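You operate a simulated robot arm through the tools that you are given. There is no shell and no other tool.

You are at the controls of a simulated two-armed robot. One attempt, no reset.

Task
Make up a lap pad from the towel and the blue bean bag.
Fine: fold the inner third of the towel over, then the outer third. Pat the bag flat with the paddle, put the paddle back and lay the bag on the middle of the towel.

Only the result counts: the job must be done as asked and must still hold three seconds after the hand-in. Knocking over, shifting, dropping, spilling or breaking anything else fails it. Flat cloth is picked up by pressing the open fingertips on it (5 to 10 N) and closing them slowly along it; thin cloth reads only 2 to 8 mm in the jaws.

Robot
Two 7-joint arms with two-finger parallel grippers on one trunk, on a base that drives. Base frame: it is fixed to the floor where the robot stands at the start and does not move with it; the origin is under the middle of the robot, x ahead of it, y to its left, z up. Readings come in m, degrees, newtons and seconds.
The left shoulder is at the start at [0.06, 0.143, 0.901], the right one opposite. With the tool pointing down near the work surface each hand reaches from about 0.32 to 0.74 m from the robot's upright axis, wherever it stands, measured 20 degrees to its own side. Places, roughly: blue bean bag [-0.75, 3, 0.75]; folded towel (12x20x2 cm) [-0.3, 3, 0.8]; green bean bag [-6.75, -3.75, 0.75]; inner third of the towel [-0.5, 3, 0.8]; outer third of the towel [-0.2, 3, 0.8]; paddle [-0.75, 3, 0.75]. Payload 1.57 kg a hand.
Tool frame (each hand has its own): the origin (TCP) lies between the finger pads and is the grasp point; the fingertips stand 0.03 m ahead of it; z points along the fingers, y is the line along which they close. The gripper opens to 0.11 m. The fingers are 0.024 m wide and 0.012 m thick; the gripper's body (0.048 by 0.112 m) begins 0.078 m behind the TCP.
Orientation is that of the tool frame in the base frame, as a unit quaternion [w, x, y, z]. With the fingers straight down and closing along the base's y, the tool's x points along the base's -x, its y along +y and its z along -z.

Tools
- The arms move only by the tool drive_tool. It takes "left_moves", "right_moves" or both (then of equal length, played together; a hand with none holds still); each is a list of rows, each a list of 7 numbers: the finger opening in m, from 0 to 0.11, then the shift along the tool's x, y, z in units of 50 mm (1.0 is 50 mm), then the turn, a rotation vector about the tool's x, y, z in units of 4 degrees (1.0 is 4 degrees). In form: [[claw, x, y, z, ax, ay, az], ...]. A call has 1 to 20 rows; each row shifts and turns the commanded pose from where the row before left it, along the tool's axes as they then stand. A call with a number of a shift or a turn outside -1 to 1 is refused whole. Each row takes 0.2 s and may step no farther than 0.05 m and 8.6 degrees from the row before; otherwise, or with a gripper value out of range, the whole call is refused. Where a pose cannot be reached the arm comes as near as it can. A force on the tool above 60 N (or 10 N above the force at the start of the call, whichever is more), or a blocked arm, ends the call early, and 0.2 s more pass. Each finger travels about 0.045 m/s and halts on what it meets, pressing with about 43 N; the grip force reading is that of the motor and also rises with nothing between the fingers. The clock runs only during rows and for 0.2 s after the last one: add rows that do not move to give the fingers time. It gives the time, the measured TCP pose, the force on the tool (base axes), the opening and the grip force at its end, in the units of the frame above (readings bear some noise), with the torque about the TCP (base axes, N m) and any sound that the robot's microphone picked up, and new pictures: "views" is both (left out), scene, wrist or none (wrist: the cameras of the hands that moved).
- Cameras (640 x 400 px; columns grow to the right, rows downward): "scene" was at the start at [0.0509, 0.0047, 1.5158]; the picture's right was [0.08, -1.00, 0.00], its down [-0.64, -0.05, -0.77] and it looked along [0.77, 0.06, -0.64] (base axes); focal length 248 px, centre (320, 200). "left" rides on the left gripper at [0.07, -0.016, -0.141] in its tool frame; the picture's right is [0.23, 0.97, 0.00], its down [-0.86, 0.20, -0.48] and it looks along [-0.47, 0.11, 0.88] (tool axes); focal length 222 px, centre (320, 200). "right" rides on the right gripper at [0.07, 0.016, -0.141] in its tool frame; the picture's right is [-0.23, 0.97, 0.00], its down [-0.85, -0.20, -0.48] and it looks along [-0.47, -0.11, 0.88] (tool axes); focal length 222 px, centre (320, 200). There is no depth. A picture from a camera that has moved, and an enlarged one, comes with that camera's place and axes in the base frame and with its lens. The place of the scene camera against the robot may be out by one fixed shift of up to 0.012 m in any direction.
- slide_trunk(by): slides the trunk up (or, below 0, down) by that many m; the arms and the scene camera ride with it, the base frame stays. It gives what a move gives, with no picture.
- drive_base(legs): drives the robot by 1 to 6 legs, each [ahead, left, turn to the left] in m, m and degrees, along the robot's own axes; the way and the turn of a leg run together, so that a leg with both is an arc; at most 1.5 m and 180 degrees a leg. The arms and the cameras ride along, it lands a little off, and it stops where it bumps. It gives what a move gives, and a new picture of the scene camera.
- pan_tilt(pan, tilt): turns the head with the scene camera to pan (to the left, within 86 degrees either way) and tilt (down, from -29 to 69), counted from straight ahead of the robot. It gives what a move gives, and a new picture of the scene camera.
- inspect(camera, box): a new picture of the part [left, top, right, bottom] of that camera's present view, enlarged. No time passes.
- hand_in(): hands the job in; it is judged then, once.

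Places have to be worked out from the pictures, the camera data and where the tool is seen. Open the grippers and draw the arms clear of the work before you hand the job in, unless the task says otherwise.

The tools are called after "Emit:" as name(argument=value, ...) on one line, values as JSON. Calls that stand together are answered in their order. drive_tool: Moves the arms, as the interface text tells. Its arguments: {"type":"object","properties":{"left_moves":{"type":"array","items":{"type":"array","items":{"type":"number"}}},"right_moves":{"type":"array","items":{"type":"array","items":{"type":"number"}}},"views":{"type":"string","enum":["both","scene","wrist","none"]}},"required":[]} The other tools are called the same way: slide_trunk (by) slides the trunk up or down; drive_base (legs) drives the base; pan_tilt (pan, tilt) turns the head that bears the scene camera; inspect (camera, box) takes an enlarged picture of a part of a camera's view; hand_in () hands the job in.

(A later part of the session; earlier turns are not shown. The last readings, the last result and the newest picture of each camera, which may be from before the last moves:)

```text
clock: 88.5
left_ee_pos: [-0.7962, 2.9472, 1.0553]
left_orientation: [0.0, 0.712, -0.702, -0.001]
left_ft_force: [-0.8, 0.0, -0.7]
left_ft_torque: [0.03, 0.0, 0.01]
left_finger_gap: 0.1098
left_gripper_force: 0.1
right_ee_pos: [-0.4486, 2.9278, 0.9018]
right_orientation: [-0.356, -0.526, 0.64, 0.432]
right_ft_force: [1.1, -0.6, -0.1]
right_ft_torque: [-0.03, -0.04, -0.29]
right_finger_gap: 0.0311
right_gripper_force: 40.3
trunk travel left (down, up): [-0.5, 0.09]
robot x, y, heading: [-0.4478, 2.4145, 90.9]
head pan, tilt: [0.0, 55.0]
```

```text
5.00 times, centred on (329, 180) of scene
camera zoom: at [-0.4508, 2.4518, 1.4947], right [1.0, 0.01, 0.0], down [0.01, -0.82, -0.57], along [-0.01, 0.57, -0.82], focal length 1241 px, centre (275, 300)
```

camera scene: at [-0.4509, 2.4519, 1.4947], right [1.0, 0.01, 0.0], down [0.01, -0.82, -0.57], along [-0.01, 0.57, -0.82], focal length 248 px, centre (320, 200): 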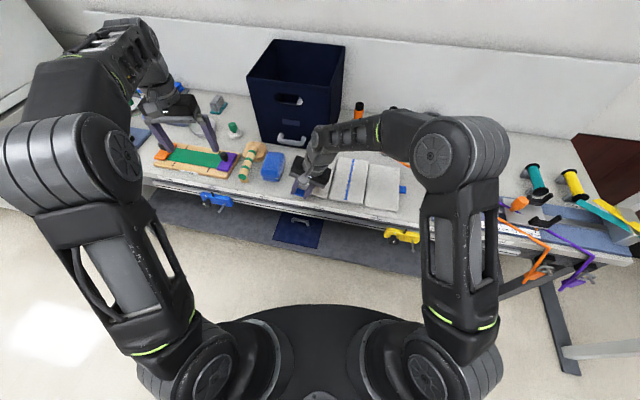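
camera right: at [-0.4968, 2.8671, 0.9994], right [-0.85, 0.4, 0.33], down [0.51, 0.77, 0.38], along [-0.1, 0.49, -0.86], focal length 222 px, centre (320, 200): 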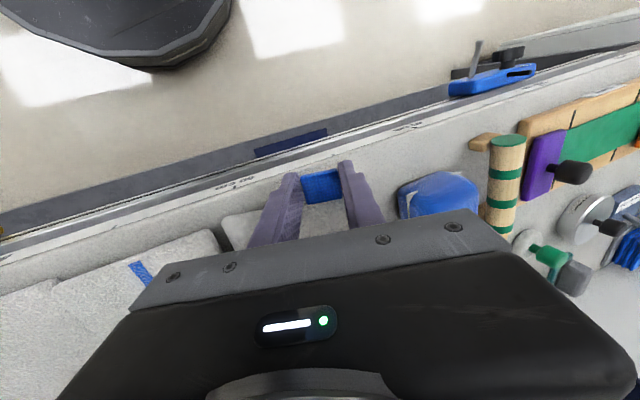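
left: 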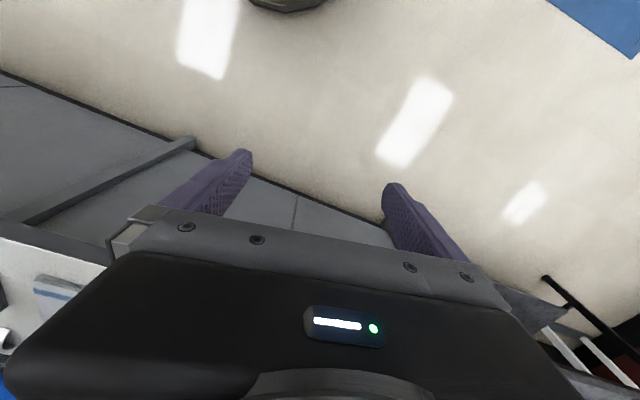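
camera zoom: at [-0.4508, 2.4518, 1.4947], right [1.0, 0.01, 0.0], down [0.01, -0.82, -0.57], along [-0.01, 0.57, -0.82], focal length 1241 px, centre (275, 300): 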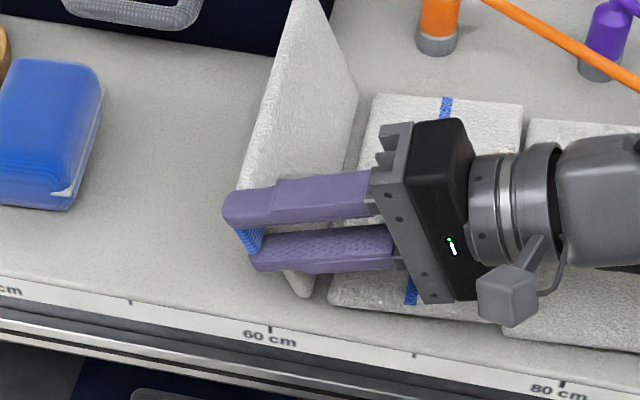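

At ~68°. Continue to ~92°.

Emit:
drive_tool(right_moves=[[0.012, 0, -0.039, -0.13, -1, 0, 0], [0.012, 0, -0.039, -0.13, -1, 0, 0], [0.012, 0, -0.039, -0.13, -1, 0, 0], [0.012, 0, -0.039, -0.13, -1, 0, 0], [0.012, 0, -0.039, -0.13, -1, 0, 0], [0.012, 0, -0.039, -0.13, -1, 0, 0], [0.012, 0, 0, 0, 0, 0, 0]], views="scene")

Emit:
inspect(camera="scene", box=[265, 140, 393, 220])

```text
clock: 90.1
left_ee_pos: [-0.7964, 2.9456, 1.0551]
left_orientation: [0.0, 0.712, -0.702, -0.002]
left_ft_force: [-0.2, 0.2, -0.2]
left_ft_torque: [0.03, -0.02, 0.01]
left_finger_gap: 0.1098
left_gripper_force: 0.1
right_ee_pos: [-0.4102, 2.9195, 0.9016]
right_orientation: [-0.457, -0.442, 0.535, 0.557]
right_ft_force: [0.9, 2.0, 22.5]
right_ft_torque: [0.4, 0.14, -0.01]
right_finger_gap: 0.0312
right_gripper_force: 40.1
trunk travel left (down, up): [-0.5, 0.09]
robot x, y, heading: [-0.4464, 2.4138, 90.9]
head pan, tilt: [0.0, 55.0]
camera scene: at [-0.4506, 2.4501, 1.495], right [1.0, 0.01, 0.0], down [0.01, -0.82, -0.57], along [-0.01, 0.57, -0.82], focal length 248 px, centre (320, 200)
```

scene: 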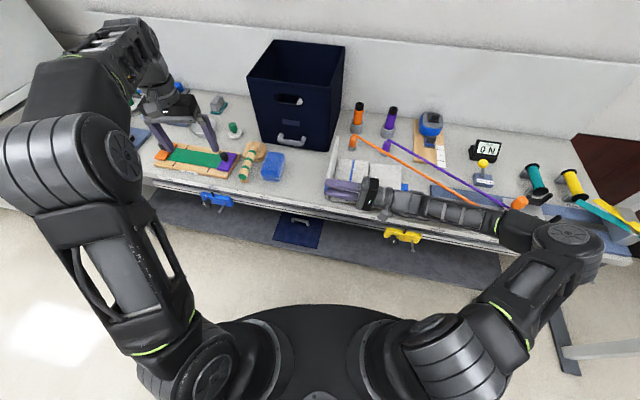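

```text
5.00 times, centred on (329, 180) of scene
camera zoom: at [-0.4506, 2.4501, 1.495], right [1.0, 0.01, 0.0], down [0.01, -0.82, -0.57], along [-0.01, 0.57, -0.82], focal length 1241 px, centre (275, 300)
```

zoom: 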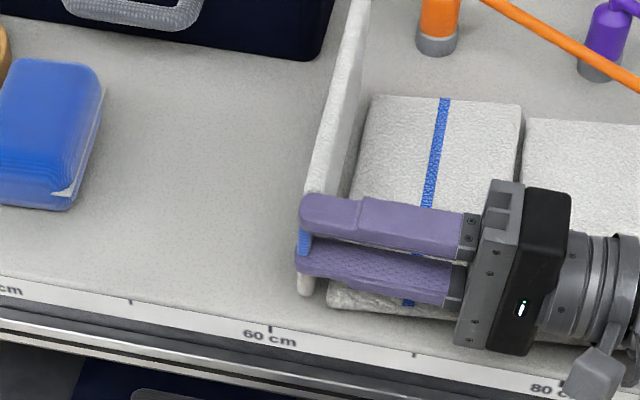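

The flap is upright; the tool shows 22 N upward, so I need to check that neither hand nor forearm touches something on the right before continuing.

Emit:
inspect(camera="scene", box=[330, 130, 490, 230])

Emit:
inspect(camera="scene", box=[440, 150, 600, 250])

Emit:
inspect(camera="right", box=[0, 0, 640, 400])

```text
4.00 times, centred on (410, 180) of scene
camera zoom: at [-0.4506, 2.4501, 1.495], right [1.0, 0.01, 0.0], down [0.01, -0.82, -0.57], along [-0.01, 0.57, -0.82], focal length 993 px, centre (-40, 280)
```

zoom: 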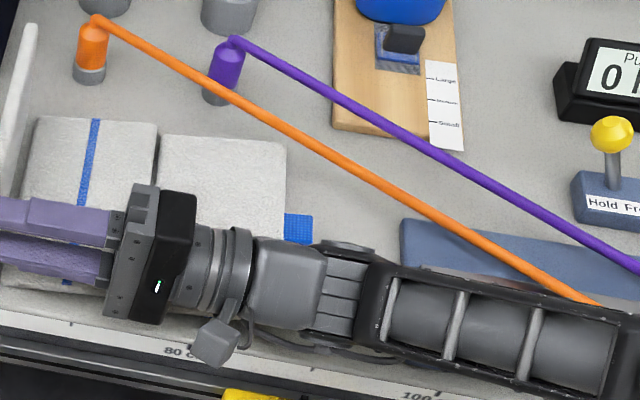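

```text
4.00 times, centred on (520, 200) of scene
camera zoom: at [-0.4506, 2.4501, 1.495], right [1.0, 0.01, 0.0], down [0.01, -0.82, -0.57], along [-0.01, 0.57, -0.82], focal length 993 px, centre (-480, 200)
```

zoom: 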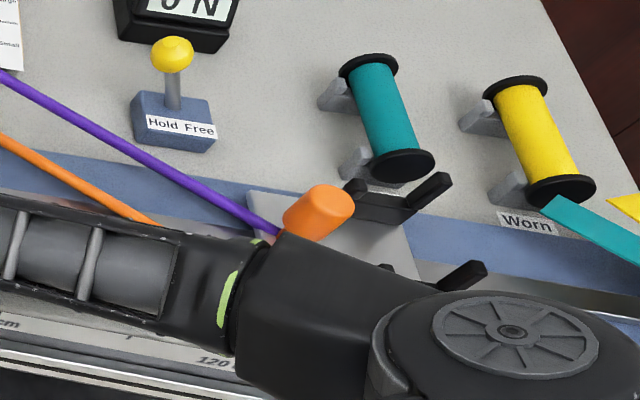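

```text
1.00 times, centred on (320, 200) of right (not enlarged: the box is as wide or as high as the picture)
camera zoom: at [-0.285, 2.8241, 0.9124], right [0.08, 0.21, 0.97], down [0.63, 0.75, -0.22], along [-0.78, 0.63, -0.07], focal length 222 px, centre (320, 200)
```

zoom: 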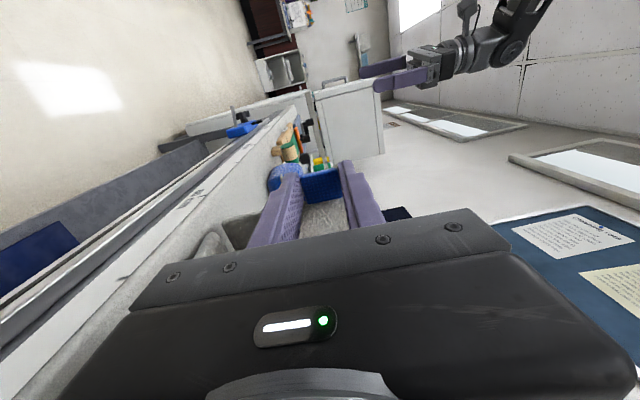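

Torque shows the 22 N comes from the flap itself (hinge slightly higher than assumed), not the hand body, and nothing on the right has moved. I relieve it by 4 mm and bring the left hand, closed, to the left side of the upright flap, at a safe height.

Emit:
drive_tool(left_moves=[[0.0, 0, 0, 0.95, 0, 0, 0], [0.0, 0, 0, 0.95, 0, 0, 0], [0.0, -0.186, -0.848, 0, 0, 0, 0], [0.0, -0.186, -0.848, 0, 0, 0, 0], [0.0, -0.186, -0.848, 0, 0, 0, 0], [0.0, -0.186, -0.848, 0, 0, 0, 0], [0.0, -0.186, -0.848, 0, 0, 0, 0], [0.0, -0.186, -0.848, 0, 0, 0, 0], [0.0, -0.186, -0.848, 0, 0, 0, 0], [0.0, 0, 0, 0, 0, 0, 0], [0.0, 0, 0, 0, 0, 0, 0]], right_moves=[[0.012, 0, 0.08, 0, 0, 0, 0], [0.012, 0, 0, 0, 0, 0, 0], [0.012, 0, 0, 0, 0, 0, 0], [0.012, 0, 0, 0, 0, 0, 0], [0.012, 0, 0, 0, 0, 0, 0], [0.012, 0, 0, 0, 0, 0, 0], [0.012, 0, 0, 0, 0, 0, 0], [0.012, 0, 0, 0, 0, 0, 0], [0.012, 0, 0, 0, 0, 0, 0], [0.012, 0, 0, 0, 0, 0, 0], [0.012, 0, 0, 0, 0, 0, 0]], views="both")

Emit:
inspect(camera="scene", box=[265, 130, 393, 210])

```text
clock: 92.5
left_ee_pos: [-0.5034, 3.0195, 0.9568]
left_orientation: [0.0, 0.712, -0.702, -0.001]
left_ft_force: [0.6, -0.4, 0.6]
left_ft_torque: [-0.01, -0.01, -0.03]
left_finger_gap: 0.0003
left_gripper_force: 21.3
right_ee_pos: [-0.4084, 2.9188, 0.9022]
right_orientation: [-0.457, -0.441, 0.537, 0.555]
right_ft_force: [0.2, 0.1, 1.3]
right_ft_torque: [-0.01, -0.08, -0.05]
right_finger_gap: 0.0314
right_gripper_force: 39.9
trunk travel left (down, up): [-0.5, 0.09]
robot x, y, heading: [-0.4458, 2.4107, 90.7]
head pan, tilt: [0.0, 55.0]
camera scene: at [-0.4507, 2.4519, 1.4947], right [1.0, 0.01, 0.0], down [0.01, -0.82, -0.57], along [-0.01, 0.57, -0.82], focal length 248 px, centre (320, 200)
camera right: at [-0.2843, 2.8244, 0.9146], right [0.08, 0.22, 0.97], down [0.63, 0.75, -0.22], along [-0.77, 0.63, -0.08], focal length 222 px, centre (320, 200)
camera left: at [-0.484, 2.9495, 1.1], right [-0.97, -0.24, 0.0], down [-0.21, 0.85, 0.48], along [-0.12, 0.47, -0.88], focal length 222 px, centre (320, 200)
```

scene: 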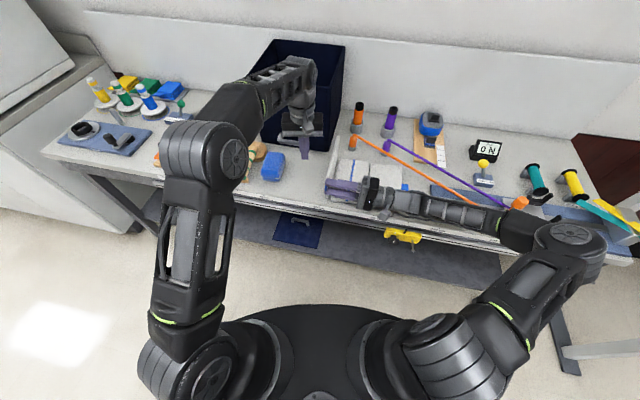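
right: 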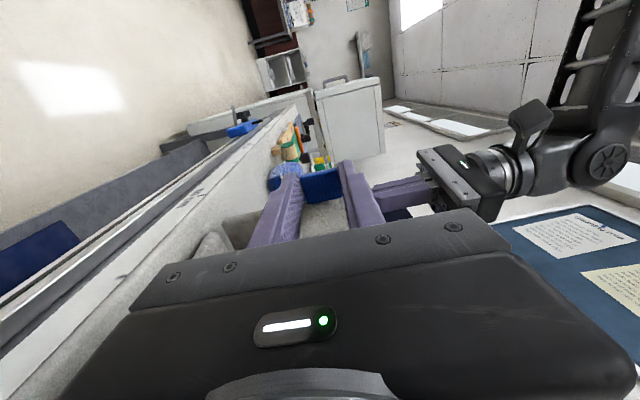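
left: 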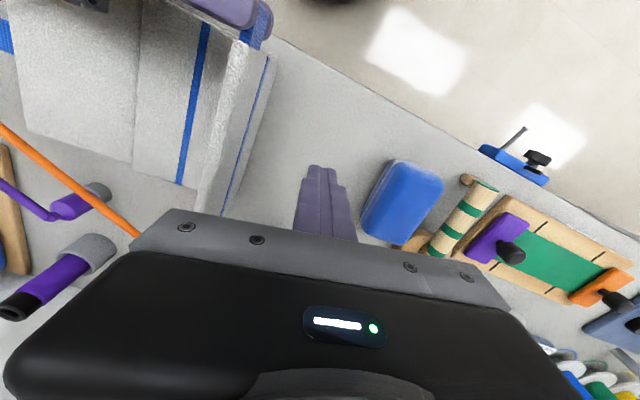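

```text
5.00 times, centred on (329, 170) of scene
camera zoom: at [-0.4507, 2.4519, 1.4947], right [1.0, 0.01, 0.0], down [0.01, -0.82, -0.57], along [-0.01, 0.57, -0.82], focal length 1241 px, centre (275, 350)
```

zoom: 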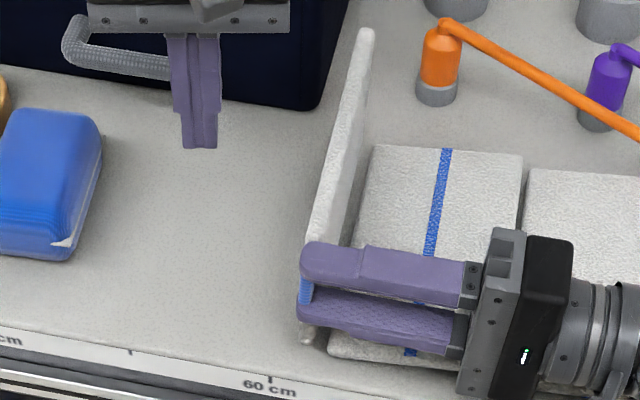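

The flap is upright with no load, left hand in place. I lower the left fingers to z≈0.865 and move right until just touching the flap.

Emit:
drive_tool(left_moves=[[0.0, 0, 0, 0.65, 0, 0, 0], [0.0, 0, 0, 0.6, 0, 0, 0], [0.0, 0, -0.5, 0, 0, 0, 0], [0.0, 0, -0.4, 0, 0, 0, 0], [0.0, 0, 0, 0, 0, 0, 0], [0.0, 0, 0, 0, 0, 0, 0]], views="none")

Emit:
inspect(camera="scene", box=[265, 130, 393, 210])

Emit:
inspect(camera="left", box=[160, 20, 480, 220])

```text
clock: 93.9
left_ee_pos: [-0.4559, 3.0202, 0.8963]
left_orientation: [0.0, 0.712, -0.702, -0.001]
left_ft_force: [-1.0, 0.0, 0.2]
left_ft_torque: [-0.02, 0.03, 0.0]
left_finger_gap: 0.0
left_gripper_force: 21.4
right_ee_pos: [-0.4097, 2.9181, 0.9028]
right_orientation: [-0.457, -0.442, 0.537, 0.555]
right_ft_force: [-1.0, -0.2, -0.6]
right_ft_torque: [0.01, -0.04, -0.01]
right_finger_gap: 0.0313
right_gripper_force: 39.9
trunk travel left (down, up): [-0.5, 0.09]
robot x, y, heading: [-0.4467, 2.4126, 90.7]
head pan, tilt: [0.0, 55.0]
```

```text
5.00 times, centred on (329, 170) of scene
camera zoom: at [-0.4507, 2.4519, 1.4947], right [1.0, 0.01, 0.0], down [0.01, -0.82, -0.57], along [-0.01, 0.57, -0.82], focal length 1241 px, centre (275, 350)
```

zoom: 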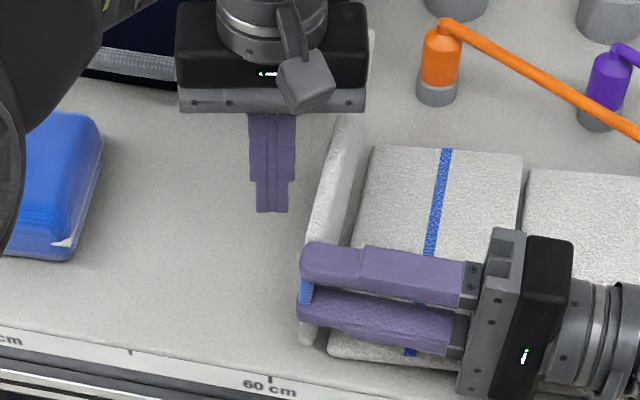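

```text
2.00 times, centred on (320, 120) of left
camera zoom: at [-0.4385, 2.9502, 1.0384], right [-0.97, -0.24, 0.0], down [-0.21, 0.85, 0.48], along [-0.12, 0.47, -0.88], focal length 444 px, centre (320, 360)
```

zoom: 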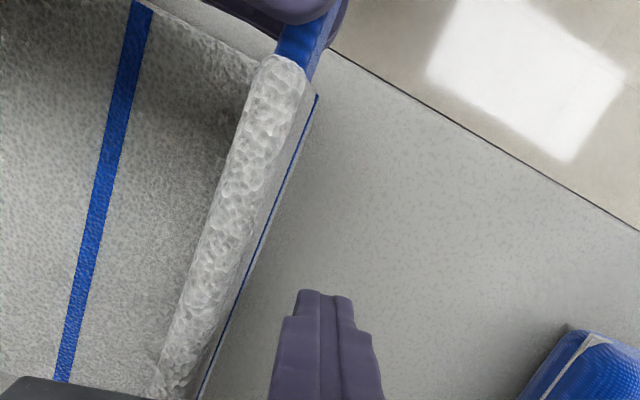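

About 15 mm remain. I bring the left fingers to light contact with the flap.

Emit:
drive_tool(left_moves=[[0.0, 0, -0.25, 0, 0, 0, 0], [0.0, 0, -0.06, 0, 0, 0, 0], [0.0, 0, 0, 0, 0, 0, 0]], views="none")

Emit:
inspect(camera="left", box=[160, 20, 480, 220])

```text
clock: 94.7
left_ee_pos: [-0.4402, 3.0192, 0.8971]
left_orientation: [-0.001, 0.712, -0.702, 0.0]
left_ft_force: [-0.8, 0.9, 0.0]
left_ft_torque: [-0.01, 0.01, -0.01]
left_finger_gap: 0.0
left_gripper_force: 21.2
right_ee_pos: [-0.41, 2.9181, 0.9038]
right_orientation: [-0.456, -0.441, 0.538, 0.555]
right_ft_force: [-0.6, -0.1, 0.4]
right_ft_torque: [0.0, 0.01, 0.01]
right_finger_gap: 0.0314
right_gripper_force: 39.6
trunk travel left (down, up): [-0.5, 0.09]
robot x, y, heading: [-0.443, 2.413, 90.9]
head pan, tilt: [0.0, 55.0]
```

```text
2.00 times, centred on (320, 120) of left
camera zoom: at [-0.4218, 2.9493, 1.0392], right [-0.97, -0.24, 0.0], down [-0.21, 0.85, 0.48], along [-0.12, 0.47, -0.88], focal length 444 px, centre (320, 360)
```

zoom: 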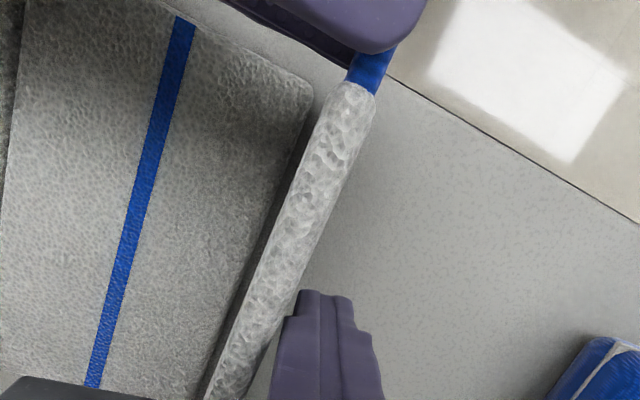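

Nearly touching. Now the left nudges 4 mm while the right hand opens and withdraws straight toward me (off the tab's free end).

Emit:
drive_tool(left_moves=[[0.0, 0, -0.08, 0, 0, 0, 0], [0.0, 0, 0, 0, 0, 0, 0], [0.0, 0, 0, 0, 0, 0, 0], [0.0, 0, 0, 0, 0, 0, 0], [0.0, 0, 0, 0, 0, 0, 0], [0.0, 0, 0, 0, 0, 0, 0], [0.0, 0, 0, 0, 0, 0, 0], [0.0, 0, 0, 0, 0, 0, 0], [0.0, 0, 0, 0, 0, 0, 0]], right_moves=[[0.045, 0, 0, 0, 0, 0, 0], [0.055, 0, 0, 0, 0, 0, 0], [0.055, 0, 0, 0, 0, 0, 0], [0.055, 0, 0, 0, 0, 0, 0], [0.055, 0.5, 0, 0, 0, 0, 0], [0.055, 0.7, 0, 0, 0, 0, 0], [0.055, 0.4, 0, 0, 0, 0, 0], [0.055, 0, 0, 0, 0, 0, 0], [0.055, 0, 0, 0, 0, 0, 0]], views="none")

Emit:
inspect(camera="scene", box=[265, 130, 393, 210])

Emit:
inspect(camera="left", box=[160, 20, 480, 220])

```text
clock: 96.7
left_ee_pos: [-0.4354, 3.0191, 0.8976]
left_orientation: [-0.001, 0.712, -0.702, -0.002]
left_ft_force: [-0.6, -0.1, -0.4]
left_ft_torque: [0.0, -0.02, 0.01]
left_finger_gap: 0.0
left_gripper_force: 21.2
right_ee_pos: [-0.4247, 2.8408, 0.9024]
right_orientation: [-0.456, -0.442, 0.537, 0.555]
right_ft_force: [0.7, 0.6, 0.4]
right_ft_torque: [0.02, 0.0, -0.03]
right_finger_gap: 0.0552
right_gripper_force: 0.0
trunk travel left (down, up): [-0.5, 0.09]
robot x, y, heading: [-0.4472, 2.4117, 90.8]
head pan, tilt: [0.0, 55.0]
```

```text
5.00 times, centred on (329, 170) of scene
camera zoom: at [-0.4507, 2.4518, 1.4947], right [1.0, 0.01, 0.0], down [0.01, -0.82, -0.57], along [-0.01, 0.57, -0.82], focal length 1241 px, centre (275, 350)
```

zoom: 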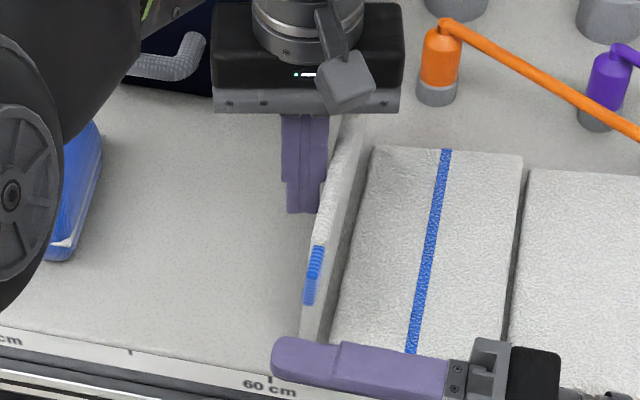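

```text
2.00 times, centred on (320, 120) of left
camera zoom: at [-0.4179, 2.9491, 1.0392], right [-0.97, -0.24, 0.0], down [-0.21, 0.85, 0.48], along [-0.12, 0.47, -0.88], focal length 444 px, centre (320, 360)
```

zoom: 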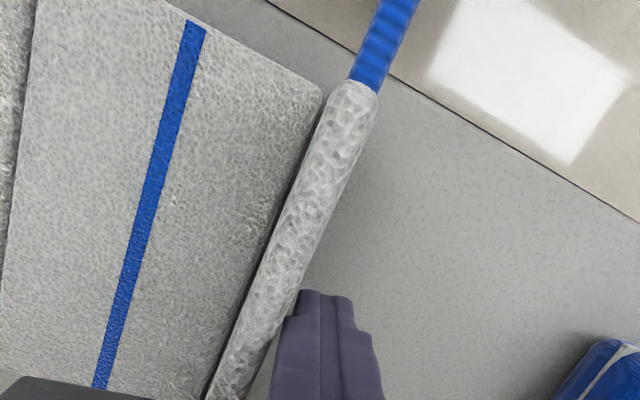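

The flap stands by itself. The left hand now pushes it over to the right, slowly.

Emit:
drive_tool(left_moves=[[0.0, 0, -0.2, 0, 0, 0, 0], [0.0, 0, -0.2, 0, 0, 0, 0], [0.0, 0, -0.2, 0, 0, 0, 0], [0.0, 0, -0.2, 0, 0, 0, 0], [0.0, 0, -0.2, 0, 0, 0, 0], [0.0, 0, 0, 0, 0, 0, 0]], views="none")

Emit:
inspect(camera="scene", box=[265, 130, 393, 210])

Emit:
inspect(camera="left", box=[160, 20, 480, 220])

```text
clock: 98.1
left_ee_pos: [-0.3847, 3.0187, 0.8964]
left_orientation: [0.0, 0.712, -0.702, -0.001]
left_ft_force: [-0.4, 0.4, 0.1]
left_ft_torque: [0.01, 0.0, -0.03]
left_finger_gap: 0.0001
left_gripper_force: 21.2
right_ee_pos: [-0.4259, 2.841, 0.9028]
right_orientation: [-0.457, -0.442, 0.537, 0.554]
right_ft_force: [-0.2, -0.7, 0.3]
right_ft_torque: [0.01, 0.02, -0.03]
right_finger_gap: 0.0553
right_gripper_force: 0.1
trunk travel left (down, up): [-0.5, 0.09]
robot x, y, heading: [-0.4445, 2.4125, 90.9]
head pan, tilt: [0.0, 55.0]
```

```text
5.00 times, centred on (329, 170) of scene
camera zoom: at [-0.4507, 2.4518, 1.4947], right [1.0, 0.01, 0.0], down [0.01, -0.82, -0.57], along [-0.01, 0.57, -0.82], focal length 1241 px, centre (275, 350)
```

zoom: 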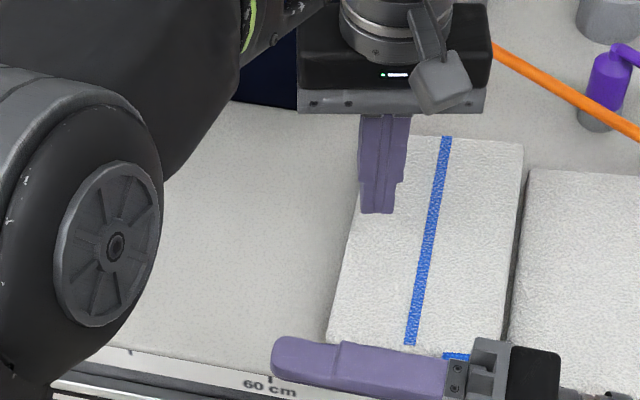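

```text
2.00 times, centred on (320, 120) of left
camera zoom: at [-0.3679, 2.9494, 1.0394], right [-0.97, -0.24, 0.0], down [-0.21, 0.85, 0.48], along [-0.12, 0.47, -0.88], focal length 444 px, centre (320, 360)
```

zoom: 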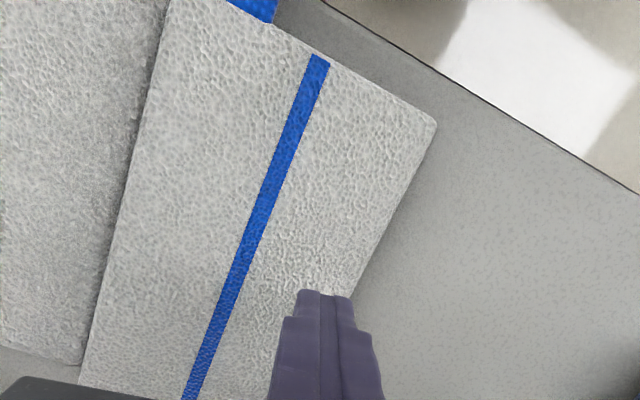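

The inner third is folded flat onto the middle. Now I retract the left hand up and to the left, and raise the right hand.

Emit:
drive_tool(left_moves=[[0.0, 0, 0, -0.7, 0, 0, 0], [0.0, 0, 0, -0.7, 0, 0, 0], [0.0, 0.186, 0.848, 0, 0, 0, 0], [0.0, 0.186, 0.848, 0, 0, 0, 0], [0.0, 0.186, 0.848, 0, 0, 0, 0], [0.0, 0.186, 0.848, 0, 0, 0, 0], [0.0, 0.186, 0.848, 0, 0, 0, 0], [0.0, 0.186, 0.848, 0, 0, 0, 0], [0.0, 0.186, 0.848, 0, 0, 0, 0], [0.0, 0.186, 0.848, 0, 0, 0, 0], [0.0, 0, 0, -0.9, 0, 0, 0], [0.0, 0, 0, 0, 0, 0, 0]], right_moves=[[0.055, 0.4, 0.8, 0, 0, 0, 0], [0.055, 0, 0.9, 0, 0, 0, 0], [0.055, 0, 0.5, 0, 0, 0, 0], [0.055, 0, 0, 0, 1, 0, 0], [0.055, 0, 0, 0, 1, 0, 0], [0.055, 0, 0, 0, 1, 0, 0], [0.055, 0, 0, 0, 1, 0, 0], [0.055, 0, 0, 0, 1, 0, 0], [0.055, 0, 0, 0, 1, 0, 0], [0.055, 0, 0, 0, 1, 0, 0], [0.055, 0, 0, 0, 1, 0, 0], [0.055, 0, 0, 0, 0, 0, 0]], views="scene")

```text
clock: 100.7
left_ee_pos: [-0.7269, 2.9408, 0.9875]
left_orientation: [0.0, 0.713, -0.702, -0.002]
left_ft_force: [-0.1, 0.4, -0.1]
left_ft_torque: [0.02, 0.0, 0.0]
left_finger_gap: 0.0
left_gripper_force: 21.3
left hand out of reach, approached as far as the arm can: row 2
right_ee_pos: [-0.4256, 2.8202, 1.0134]
right_orientation: [-0.318, -0.55, 0.669, 0.385]
right_ft_force: [-0.1, -0.8, 1.0]
right_ft_torque: [-0.01, 0.03, -0.02]
right_finger_gap: 0.0551
right_gripper_force: 0.1
trunk travel left (down, up): [-0.5, 0.09]
robot x, y, heading: [-0.4463, 2.4116, 90.6]
head pan, tilt: [0.0, 55.0]
camera scene: at [-0.4508, 2.452, 1.4947], right [1.0, 0.01, 0.0], down [0.01, -0.82, -0.57], along [-0.01, 0.57, -0.82], focal length 248 px, centre (320, 200)
```

scene: 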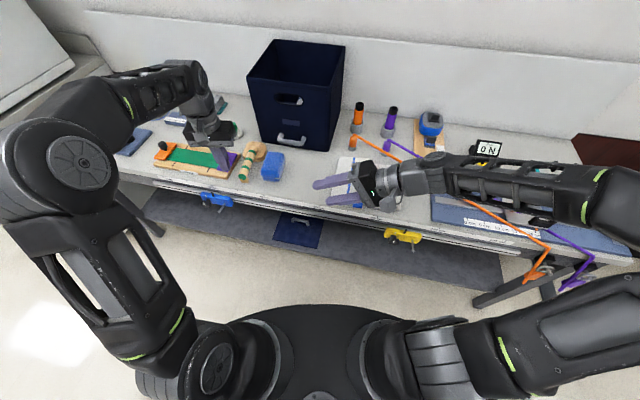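

I finish turning the right hand back to straight down (15 × 4°).

Emit:
drive_tool(right_moves=[[0.055, 0, 0, 0, 1, 0, 0], [0.055, 0, 0, 0, 1, 0, 0], [0.055, 0, 0, 0, 1, 0, 0], [0.055, 0, 0, 0, 1, 0, 0], [0.055, 0, 0, 0, 1, 0, 0], [0.055, 0, 0, 0, 1, 0, 0], [0.055, 0, 0, 0, 1, 0, 0], [0.055, 0, 0, 0, 1, 0, 0], [0.055, 0, 0, 0, 1, 0, 0], [0.055, 0, 0, 0, 1, 0, 0], [0.055, 0, 0, 0, 1, 0, 0], [0.055, 0, 0, 0, 1, 0, 0], [0.055, 0, 0, 0, 1, 0, 0], [0.055, 0, 0, 0, 1, 0, 0], [0.055, 0, 0, 0, 1, 0, 0], [0.055, 0, 0, 0, 0, 0, 0]], views="none")

```text
clock: 104.1
left_ee_pos: [-0.7249, 2.9409, 0.9875]
left_orientation: [0.0, 0.712, -0.702, -0.001]
left_ft_force: [0.2, -0.1, -0.7]
left_ft_torque: [-0.01, 0.03, -0.02]
left_finger_gap: 0.0001
left_gripper_force: 21.5
right_ee_pos: [-0.4257, 2.8194, 1.0138]
right_orientation: [0.001, -0.635, 0.773, -0.001]
right_ft_force: [-0.3, 0.3, 0.2]
right_ft_torque: [0.05, 0.01, 0.01]
right_finger_gap: 0.055
right_gripper_force: 0.1
trunk travel left (down, up): [-0.5, 0.09]
robot x, y, heading: [-0.4471, 2.4113, 90.5]
head pan, tilt: [0.0, 55.0]
```

Now lower slightly and shift over toward the outer tab, about (−0.175, 2.98).

Emit:
drive_tool(right_moves=[[0.055, 0, -0.3, 0.9, 0, 0, 0], [0.055, -0.685, -0.66, 0.2, 0, 0, 0], [0.055, -0.685, -0.66, 0, 0, 0, 0], [0.055, -0.685, -0.66, 0, 0, 0, 0], [0.055, -0.685, -0.66, 0, 0, 0, 0], [0.055, -0.685, -0.66, 0, 0, 0, 0], [0.055, -0.685, -0.66, 0, 0, 0, 0], [0.055, 0, 0, 0, 0, 0, -1], [0.055, 0, 0, 0, 0, 0, -1], [0.055, 0, 0, 0, 0, 0, -1], [0.055, 0, 0, 0, 0, 0, -1], [0.055, 0, 0, 0, 0, 0, -1], [0.055, 0, 0, 0, 0, 0, -1], [0.055, 0, 0, 0, 0, 0, -1], [0.055, 0, 0, 0, 0, 0, -1], [0.055, 0, 0, 0, 0, 0, -1], [0.055, 0, 0, 0, 0, 0, 0]], views="none")

Emit:
drive_tool(right_moves=[[0.055, 0, 0, 0, 0, 0, -1], [0.055, 0, 0, 0, 0, 0, -1], [0.055, 0, 0, 0, 0, 0, -1], [0.055, 0, 0, 0, 0, 0, -1], [0.055, 0, 0, 0, 0, 0, -1], [0.055, 0, 0, 0, 0, 0, -1], [0.055, 0, 0, 0, 0, 0, -1], [0.055, 0, 0, 0, 0, 0, -1], [0.055, 0, 0, 0, 0, 0, -1], [0.055, 0, 0, 0, 0, 0, -1], [0.055, 0, 0, 0, 0, 0, -1], [0.055, 0, 0, 0, 0, 0, -1], [0.055, 0, 0, 0, 0, 0, -1], [0.055, 0, 0, 0, 0, 0, -0.5], [0.055, 0, 0, 0, 0, 0, 0]], views="both")

Emit:
inspect(camera="scene", box=[290, 140, 418, 220])

```text
clock: 107.7
left_ee_pos: [-0.7258, 2.9411, 0.9885]
left_orientation: [0.0, 0.712, -0.702, 0.0]
left_ft_force: [1.4, -0.2, 0.3]
left_ft_torque: [-0.05, -0.01, 0.03]
left_finger_gap: 0.0002
left_gripper_force: 21.3
right_ee_pos: [-0.1955, 2.9539, 0.9648]
right_orientation: [-0.001, 0.843, -0.537, 0.0]
right_ft_force: [0.5, 1.3, -0.4]
right_ft_torque: [0.0, -0.04, -0.02]
right_finger_gap: 0.055
right_gripper_force: 0.2
right hand out of reach, approached as far as the arm can: row 7
trunk travel left (down, up): [-0.5, 0.09]
robot x, y, heading: [-0.4426, 2.4121, 90.9]
head pan, tilt: [0.0, 55.0]
```

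```text
clock: 110.9
left_ee_pos: [-0.7253, 2.9422, 0.9884]
left_orientation: [0.0, 0.712, -0.702, 0.0]
left_ft_force: [-0.5, 0.5, 0.3]
left_ft_torque: [0.02, 0.02, 0.01]
left_finger_gap: 0.0001
left_gripper_force: 21.7
right_ee_pos: [-0.1964, 2.9548, 0.9652]
right_orientation: [0.0, 0.995, -0.097, 0.001]
right_ft_force: [0.1, 0.2, -1.0]
right_ft_torque: [-0.05, 0.04, 0.01]
right_finger_gap: 0.055
right_gripper_force: 0.1
trunk travel left (down, up): [-0.5, 0.09]
robot x, y, heading: [-0.4435, 2.4097, 90.4]
head pan, tilt: [0.0, 55.0]
camera scene: at [-0.4509, 2.4518, 1.4947], right [1.0, 0.01, 0.0], down [0.01, -0.82, -0.57], along [-0.01, 0.57, -0.82], focal length 248 px, centre (320, 200)
camera right: at [-0.1317, 2.9265, 1.1068], right [-0.41, -0.91, 0.0], down [-0.8, 0.36, 0.48], along [-0.44, 0.2, -0.88], focal length 222 px, centre (320, 200)
```

scene: 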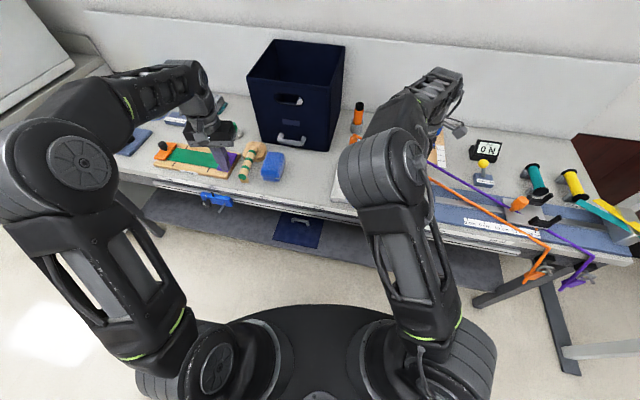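
right: 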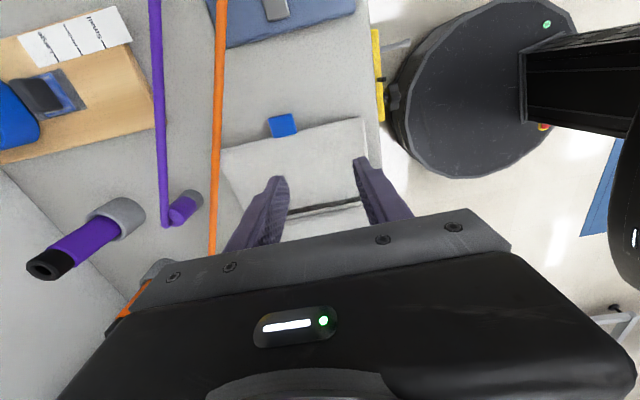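

```text
5.00 times, centred on (354, 180) of scene
camera zoom: at [-0.4509, 2.4518, 1.4947], right [1.0, 0.01, 0.0], down [0.01, -0.82, -0.57], along [-0.01, 0.57, -0.82], focal length 1241 px, centre (150, 300)
```

zoom: 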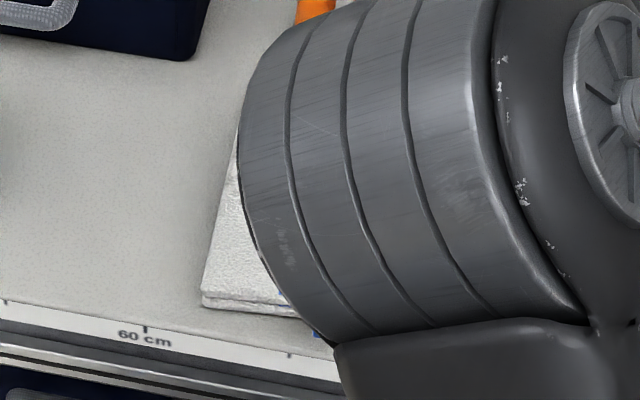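

The hand is aligned (tool x along u). The outer tab is seen at about (−0.161, 2.992). I move above it with a 45 mm opening and descend to z≈0.86 for a check; the orange cord is close on the far side, so I keep the opening small.

Emit:
drive_tool(right_moves=[[0.045, 0.27, -0.43, 0.4, 0, 0, 0], [0.045, 0.27, -0.43, 0.4, 0, 0, 0], [0.045, 0, 0, 0.6, 0, 0, 0], [0.045, 0, 0, 0.6, 0, 0, 0], [0.045, 0, 0, 0, 0, 0, 0], [0.045, 0, 0, 0, 0, 0, 0]], views="none")

Emit:
inspect(camera="right", box=[140, 50, 460, 250])

```text
clock: 112.3
left_ee_pos: [-0.7253, 2.9411, 0.9873]
left_orientation: [0.0, 0.711, -0.703, -0.001]
left_ft_force: [0.6, 0.4, -0.2]
left_ft_torque: [0.03, -0.01, 0.0]
left_finger_gap: 0.0001
left_gripper_force: 21.5
right_ee_pos: [-0.2055, 2.9383, 0.8831]
right_orientation: [0.0, 0.995, -0.097, 0.001]
right_ft_force: [0.4, 0.7, -0.5]
right_ft_torque: [0.0, 0.01, 0.03]
right_finger_gap: 0.045
right_gripper_force: 0.0
right hand out of reach, approached as far as the arm can: row 1, 2, 3, 4
trunk travel left (down, up): [-0.5, 0.09]
robot x, y, heading: [-0.4407, 2.4147, 90.7]
head pan, tilt: [0.0, 55.0]
```

```text
2.00 times, centred on (300, 150) of right
camera zoom: at [-0.1403, 2.9111, 1.024], right [-0.41, -0.91, 0.0], down [-0.8, 0.36, 0.48], along [-0.44, 0.2, -0.88], focal length 444 px, centre (360, 300)
```

zoom: 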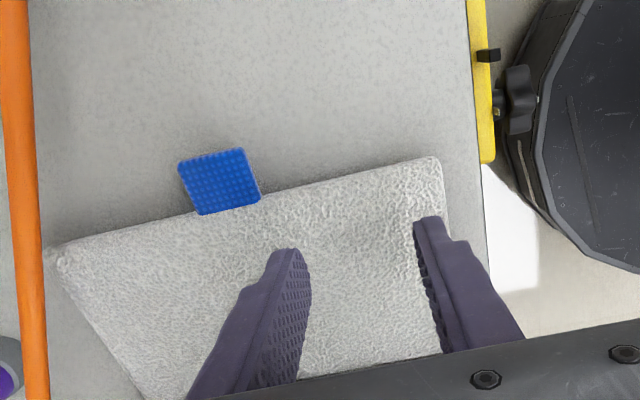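

The right arm is at its reach limit here. I'll raise the trunk 0.08 m (brings the shoulders nearer wrist height) and drive the base 5 cm ahead and 5 cm right, staying ~9 cm off the table.

Emit:
slide_trunk(by=0.08)

Emit:
drive_base(legs=[[0.05, -0.05, 0]])

Emit:
inspect(camera="right", box=[0, 0, 640, 400])

```text
clock: 113.5
left_ee_pos: [-0.7264, 2.9417, 1.0686]
left_orientation: [0.0, 0.712, -0.702, -0.001]
left_ft_force: [0.4, -0.3, -0.1]
left_ft_torque: [0.01, 0.01, 0.02]
left_finger_gap: 0.0
left_gripper_force: 21.0
right_ee_pos: [-0.2054, 2.9383, 0.9632]
right_orientation: [0.0, 0.995, -0.097, 0.001]
right_ft_force: [-0.1, -0.4, -0.4]
right_ft_torque: [0.02, 0.0, 0.0]
right_finger_gap: 0.0448
right_gripper_force: 0.0
trunk travel left (down, up): [-0.58, 0.01]
robot x, y, heading: [-0.4487, 2.4118, 90.8]
head pan, tilt: [0.0, 55.0]
```

```text
clock: 114.5
left_ee_pos: [-0.6741, 2.9938, 1.0685]
left_orientation: [0.0, 0.712, -0.703, -0.002]
left_ft_force: [0.6, 0.8, 1.2]
left_ft_torque: [-0.01, 0.04, 0.02]
left_finger_gap: 0.0002
left_gripper_force: 21.8
right_ee_pos: [-0.154, 2.9913, 0.9619]
right_orientation: [0.0, 0.995, -0.098, 0.0]
right_ft_force: [0.9, 0.5, 0.4]
right_ft_torque: [0.01, 0.03, -0.02]
right_finger_gap: 0.0451
right_gripper_force: 0.1
trunk travel left (down, up): [-0.58, 0.01]
robot x, y, heading: [-0.3965, 2.4622, 90.6]
head pan, tilt: [0.0, 55.0]
camera scene: at [-0.4, 2.5048, 1.5747], right [1.0, 0.01, 0.0], down [0.01, -0.82, -0.57], along [-0.01, 0.57, -0.82], focal length 248 px, centre (320, 200)
```

scene: 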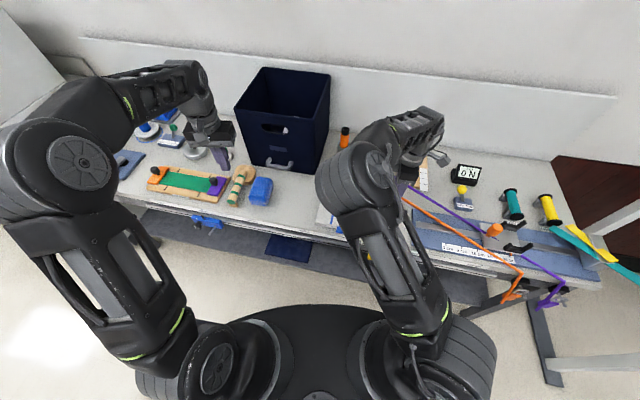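

```text
1.00 times, centred on (320, 200) of right (not enlarged: the box is as wide or as high as the picture)
camera zoom: at [-0.089, 2.9631, 1.1034], right [-0.41, -0.91, 0.0], down [-0.8, 0.36, 0.48], along [-0.44, 0.2, -0.88], focal length 222 px, centre (320, 200)
```

zoom: 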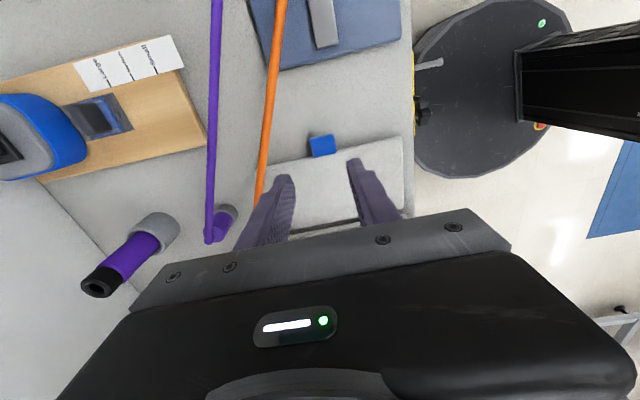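

The tab is at (−0.162, 2.993), now reachable. The panel's far corner lies nearly under the orange cord, so after gripping I'll first slide the towel a few cm left. Shift 8 mm and descend.

Emit:
drive_tool(right_moves=[[0.045, -0.16, 0, 0.6, 0, 0, 0], [0.045, 0, 0, 0.7, 0, 0, 0], [0.045, 0, 0, 0.7, 0, 0, 0], [0.045, 0, 0, 0, 0, 0, 0], [0.045, 0, 0, 0, 0, 0, 0]], views="none")

Emit:
inspect(camera="right", box=[200, 60, 440, 210])

```text
clock: 115.7
left_ee_pos: [-0.6751, 2.9939, 1.0672]
left_orientation: [-0.001, 0.712, -0.702, 0.0]
left_ft_force: [0.3, -0.5, 0.4]
left_ft_torque: [0.02, -0.02, 0.02]
left_finger_gap: 0.0
left_gripper_force: 21.1
right_ee_pos: [-0.1731, 2.9903, 0.9109]
right_orientation: [-0.001, 0.995, -0.098, 0.001]
right_ft_force: [0.4, 0.5, 0.3]
right_ft_torque: [0.01, 0.0, 0.0]
right_finger_gap: 0.045
right_gripper_force: 0.0
right hand out of reach, approached as far as the arm can: row 1, 2, 3
trunk travel left (down, up): [-0.58, 0.01]
robot x, y, heading: [-0.3934, 2.4622, 90.8]
head pan, tilt: [0.0, 55.0]
```

```text
2.67 times, centred on (320, 135) of right
camera zoom: at [-0.1085, 2.9624, 1.0531], right [-0.41, -0.91, 0.0], down [-0.8, 0.36, 0.48], along [-0.43, 0.2, -0.88], focal length 592 px, centre (320, 373)
```

zoom: 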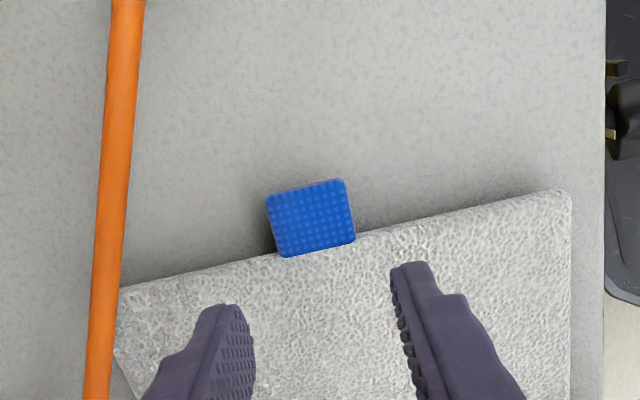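

The arm is on a poor branch (joint limit) with this yaw. I'll rotate the hand 180° about its axis so that the wrist points the other way, which still closes along v.

Emit:
drive_tool(right_moves=[[0.045, 0, 0, -0.4, 0, 0, 1], [0.045, 0, 0, 0, 0, 0, 1], [0.045, 0, 0, 0, 0, 0, 1], [0.045, 0, 0, 0, 0, 0, 1], [0.045, 0, 0, 0, 0, 0, 1], [0.045, 0, 0, 0, 0, 0, 1], [0.045, 0, 0, 0, 0, 0, 1], [0.045, 0, 0, 0, 0, 0, 1], [0.045, 0, 0, 0, 0, 0, 1], [0.045, 0, 0, 0, 0, 0, 1], [0.045, 0, 0, 0, 0, 0, 1], [0.045, 0, 0, 0, 0, 0, 1], [0.045, 0, 0, 0, 0, 0, 1], [0.045, 0, 0, 0, 0, 0, 1], [0.045, 0, 0, 0, 0, 0, 1], [0.045, 0, 0, 0, 0, 0, 1], [0.045, 0, 0, 0, 0, 0, 1], [0.045, 0, 0, 0, 0, 0, 1], [0.045, 0, 0, 0, 0, 0, 1], [0.045, 0, 0, 0, 0, 0, 1]], views="none")

Emit:
drive_tool(right_moves=[[0.045, 0, 0, 0, 0, 0, 1], [0.045, 0, 0, 0, 0, 0, 1], [0.045, 0, 0, 0, 0, 0, 1], [0.045, 0, 0, 0, 0, 0, 1], [0.045, 0, 0, 0, 0, 0, 1], [0.045, 0, 0, 0, 0, 0, 1], [0.045, 0, 0, 0, 0, 0, 1], [0.045, 0, 0, 0, 0, 0, 1], [0.045, 0, 0, 0, 0, 0, 1], [0.045, 0, 0, 0, 0, 0, 1], [0.045, 0, 0, 0, 0, 0, 1], [0.045, 0, 0, 0, 0, 0, 1], [0.045, 0, 0, 0, 0, 0, 1], [0.045, 0, 0, 0, 0, 0, 1], [0.045, 0, 0, 0, 0, 0, 1], [0.045, 0, 0, 0, 0, 0, 1], [0.045, 0, 0, 0, 0, 0, 1], [0.045, 0, 0, 0, 0, 0, 1], [0.045, 0, 0, 0, 0, 0, 1], [0.045, 0, 0, 0, 0, 0, 1]], views="scene")

```text
clock: 119.9
left_ee_pos: [-0.6738, 2.9924, 1.0688]
left_orientation: [-0.001, 0.712, -0.703, -0.001]
left_ft_force: [-0.7, 0.0, 0.0]
left_ft_torque: [0.01, -0.01, 0.02]
left_finger_gap: 0.0001
left_gripper_force: 21.2
right_ee_pos: [-0.1741, 2.992, 0.9319]
right_orientation: [0.0, -0.699, 0.715, 0.0]
right_ft_force: [-0.4, 0.2, -0.9]
right_ft_torque: [0.0, 0.01, 0.0]
right_finger_gap: 0.045
right_gripper_force: 0.2
trunk travel left (down, up): [-0.58, 0.01]
robot x, y, heading: [-0.3925, 2.4653, 90.7]
head pan, tilt: [0.0, 55.0]
```

```text
clock: 124.1
left_ee_pos: [-0.6755, 2.9936, 1.0687]
left_orientation: [-0.001, 0.711, -0.703, -0.001]
left_ft_force: [-0.2, -0.9, 0.9]
left_ft_torque: [-0.03, -0.03, 0.0]
left_finger_gap: 0.0
left_gripper_force: 21.4
right_ee_pos: [-0.1725, 2.9904, 0.9319]
right_orientation: [0.001, -0.076, 0.997, 0.0]
right_ft_force: [0.8, 0.1, 0.6]
right_ft_torque: [0.02, 0.0, -0.02]
right_finger_gap: 0.0447
right_gripper_force: 0.0
trunk travel left (down, up): [-0.58, 0.01]
robot x, y, heading: [-0.3973, 2.4649, 90.7]
head pan, tilt: [0.0, 55.0]
camera scene: at [-0.4013, 2.5034, 1.5747], right [1.0, 0.01, 0.0], down [0.01, -0.82, -0.57], along [-0.01, 0.57, -0.82], focal length 248 px, centre (320, 200)
```

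scene: 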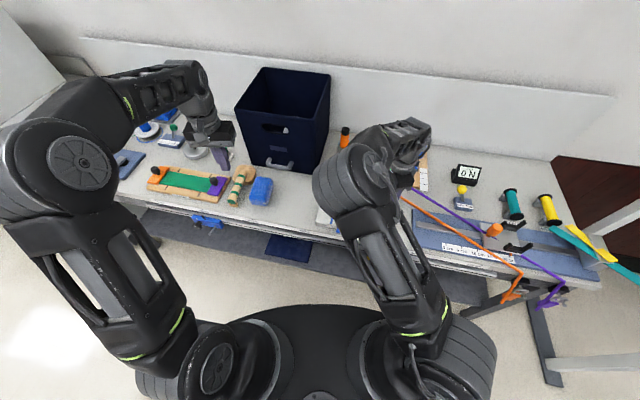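

Same elbow branch. Since the flap will pivot freely between pads closed along v, the hand may be tilted: I'll finish the yaw and tilt the hand ~40° (fingers pointing down-left), which should bring the elbow outward.

Emit:
drive_tool(right_moves=[[0.045, 0, 0, -0.6, 0, 0, 1], [0.045, 0, 0, -0.5, 0, 0, 1], [0.045, -0.5, 0, 0, 0, 0, 1], [0.045, -0.5, 0, 0, 0, 0, 1], [0.045, 0, 0, 0, 0, 0, 1], [0.045, 0, 0, 0, 0, 1, 0], [0.045, 0, 0, 0, 0, 1, 0], [0.045, 0, 0, 0, 0, 1, 0], [0.045, 0, 0, 0, 0, 1, 0], [0.045, 0, 0, 0, 0, 1, 0], [0.045, 0, 0, 0, 0, 1, 0], [0.045, 0, 0, 0, 0, 1, 0], [0.045, 0, 0, 0, 0, 1, 0], [0.045, 0, 0, 0, 0, 1, 0], [0.045, 0, 0, 0, 0, 1, 0], [0.045, 0, 0, 0, 0, 0, 0]], views="both")

```text
clock: 127.5
left_ee_pos: [-0.6747, 2.9935, 1.0677]
left_orientation: [0.0, 0.712, -0.702, 0.0]
left_ft_force: [0.3, 0.4, -1.2]
left_ft_torque: [0.02, 0.01, -0.01]
left_finger_gap: 0.0
left_gripper_force: 21.5
right_ee_pos: [-0.2021, 2.9223, 1.0333]
right_orientation: [-0.339, 0.092, 0.936, 0.034]
right_ft_force: [-0.5, 0.4, 0.5]
right_ft_torque: [-0.02, -0.01, 0.03]
right_finger_gap: 0.0448
right_gripper_force: 0.0
right hand out of reach, approached as far as the arm can: row 4, 6, 7, 8, 9, 10, 11, 12, 13, 14, 15
trunk travel left (down, up): [-0.58, 0.01]
robot x, y, heading: [-0.4, 2.4619, 90.8]
head pan, tilt: [0.0, 55.0]
camera scene: at [-0.4015, 2.5036, 1.5747], right [1.0, 0.01, 0.0], down [0.01, -0.82, -0.57], along [-0.01, 0.57, -0.82], focal length 248 px, centre (320, 200)
camera right: at [-0.1632, 2.9322, 1.1863], right [0.36, 0.92, -0.14], down [0.91, -0.38, -0.18], along [-0.22, -0.06, -0.97], focal length 222 px, centre (320, 200)
```

scene: 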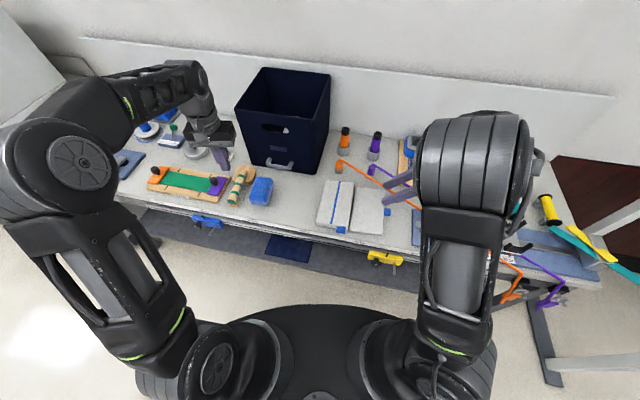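
right: 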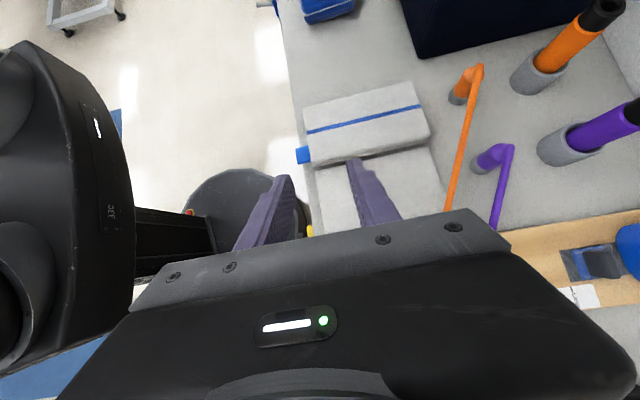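

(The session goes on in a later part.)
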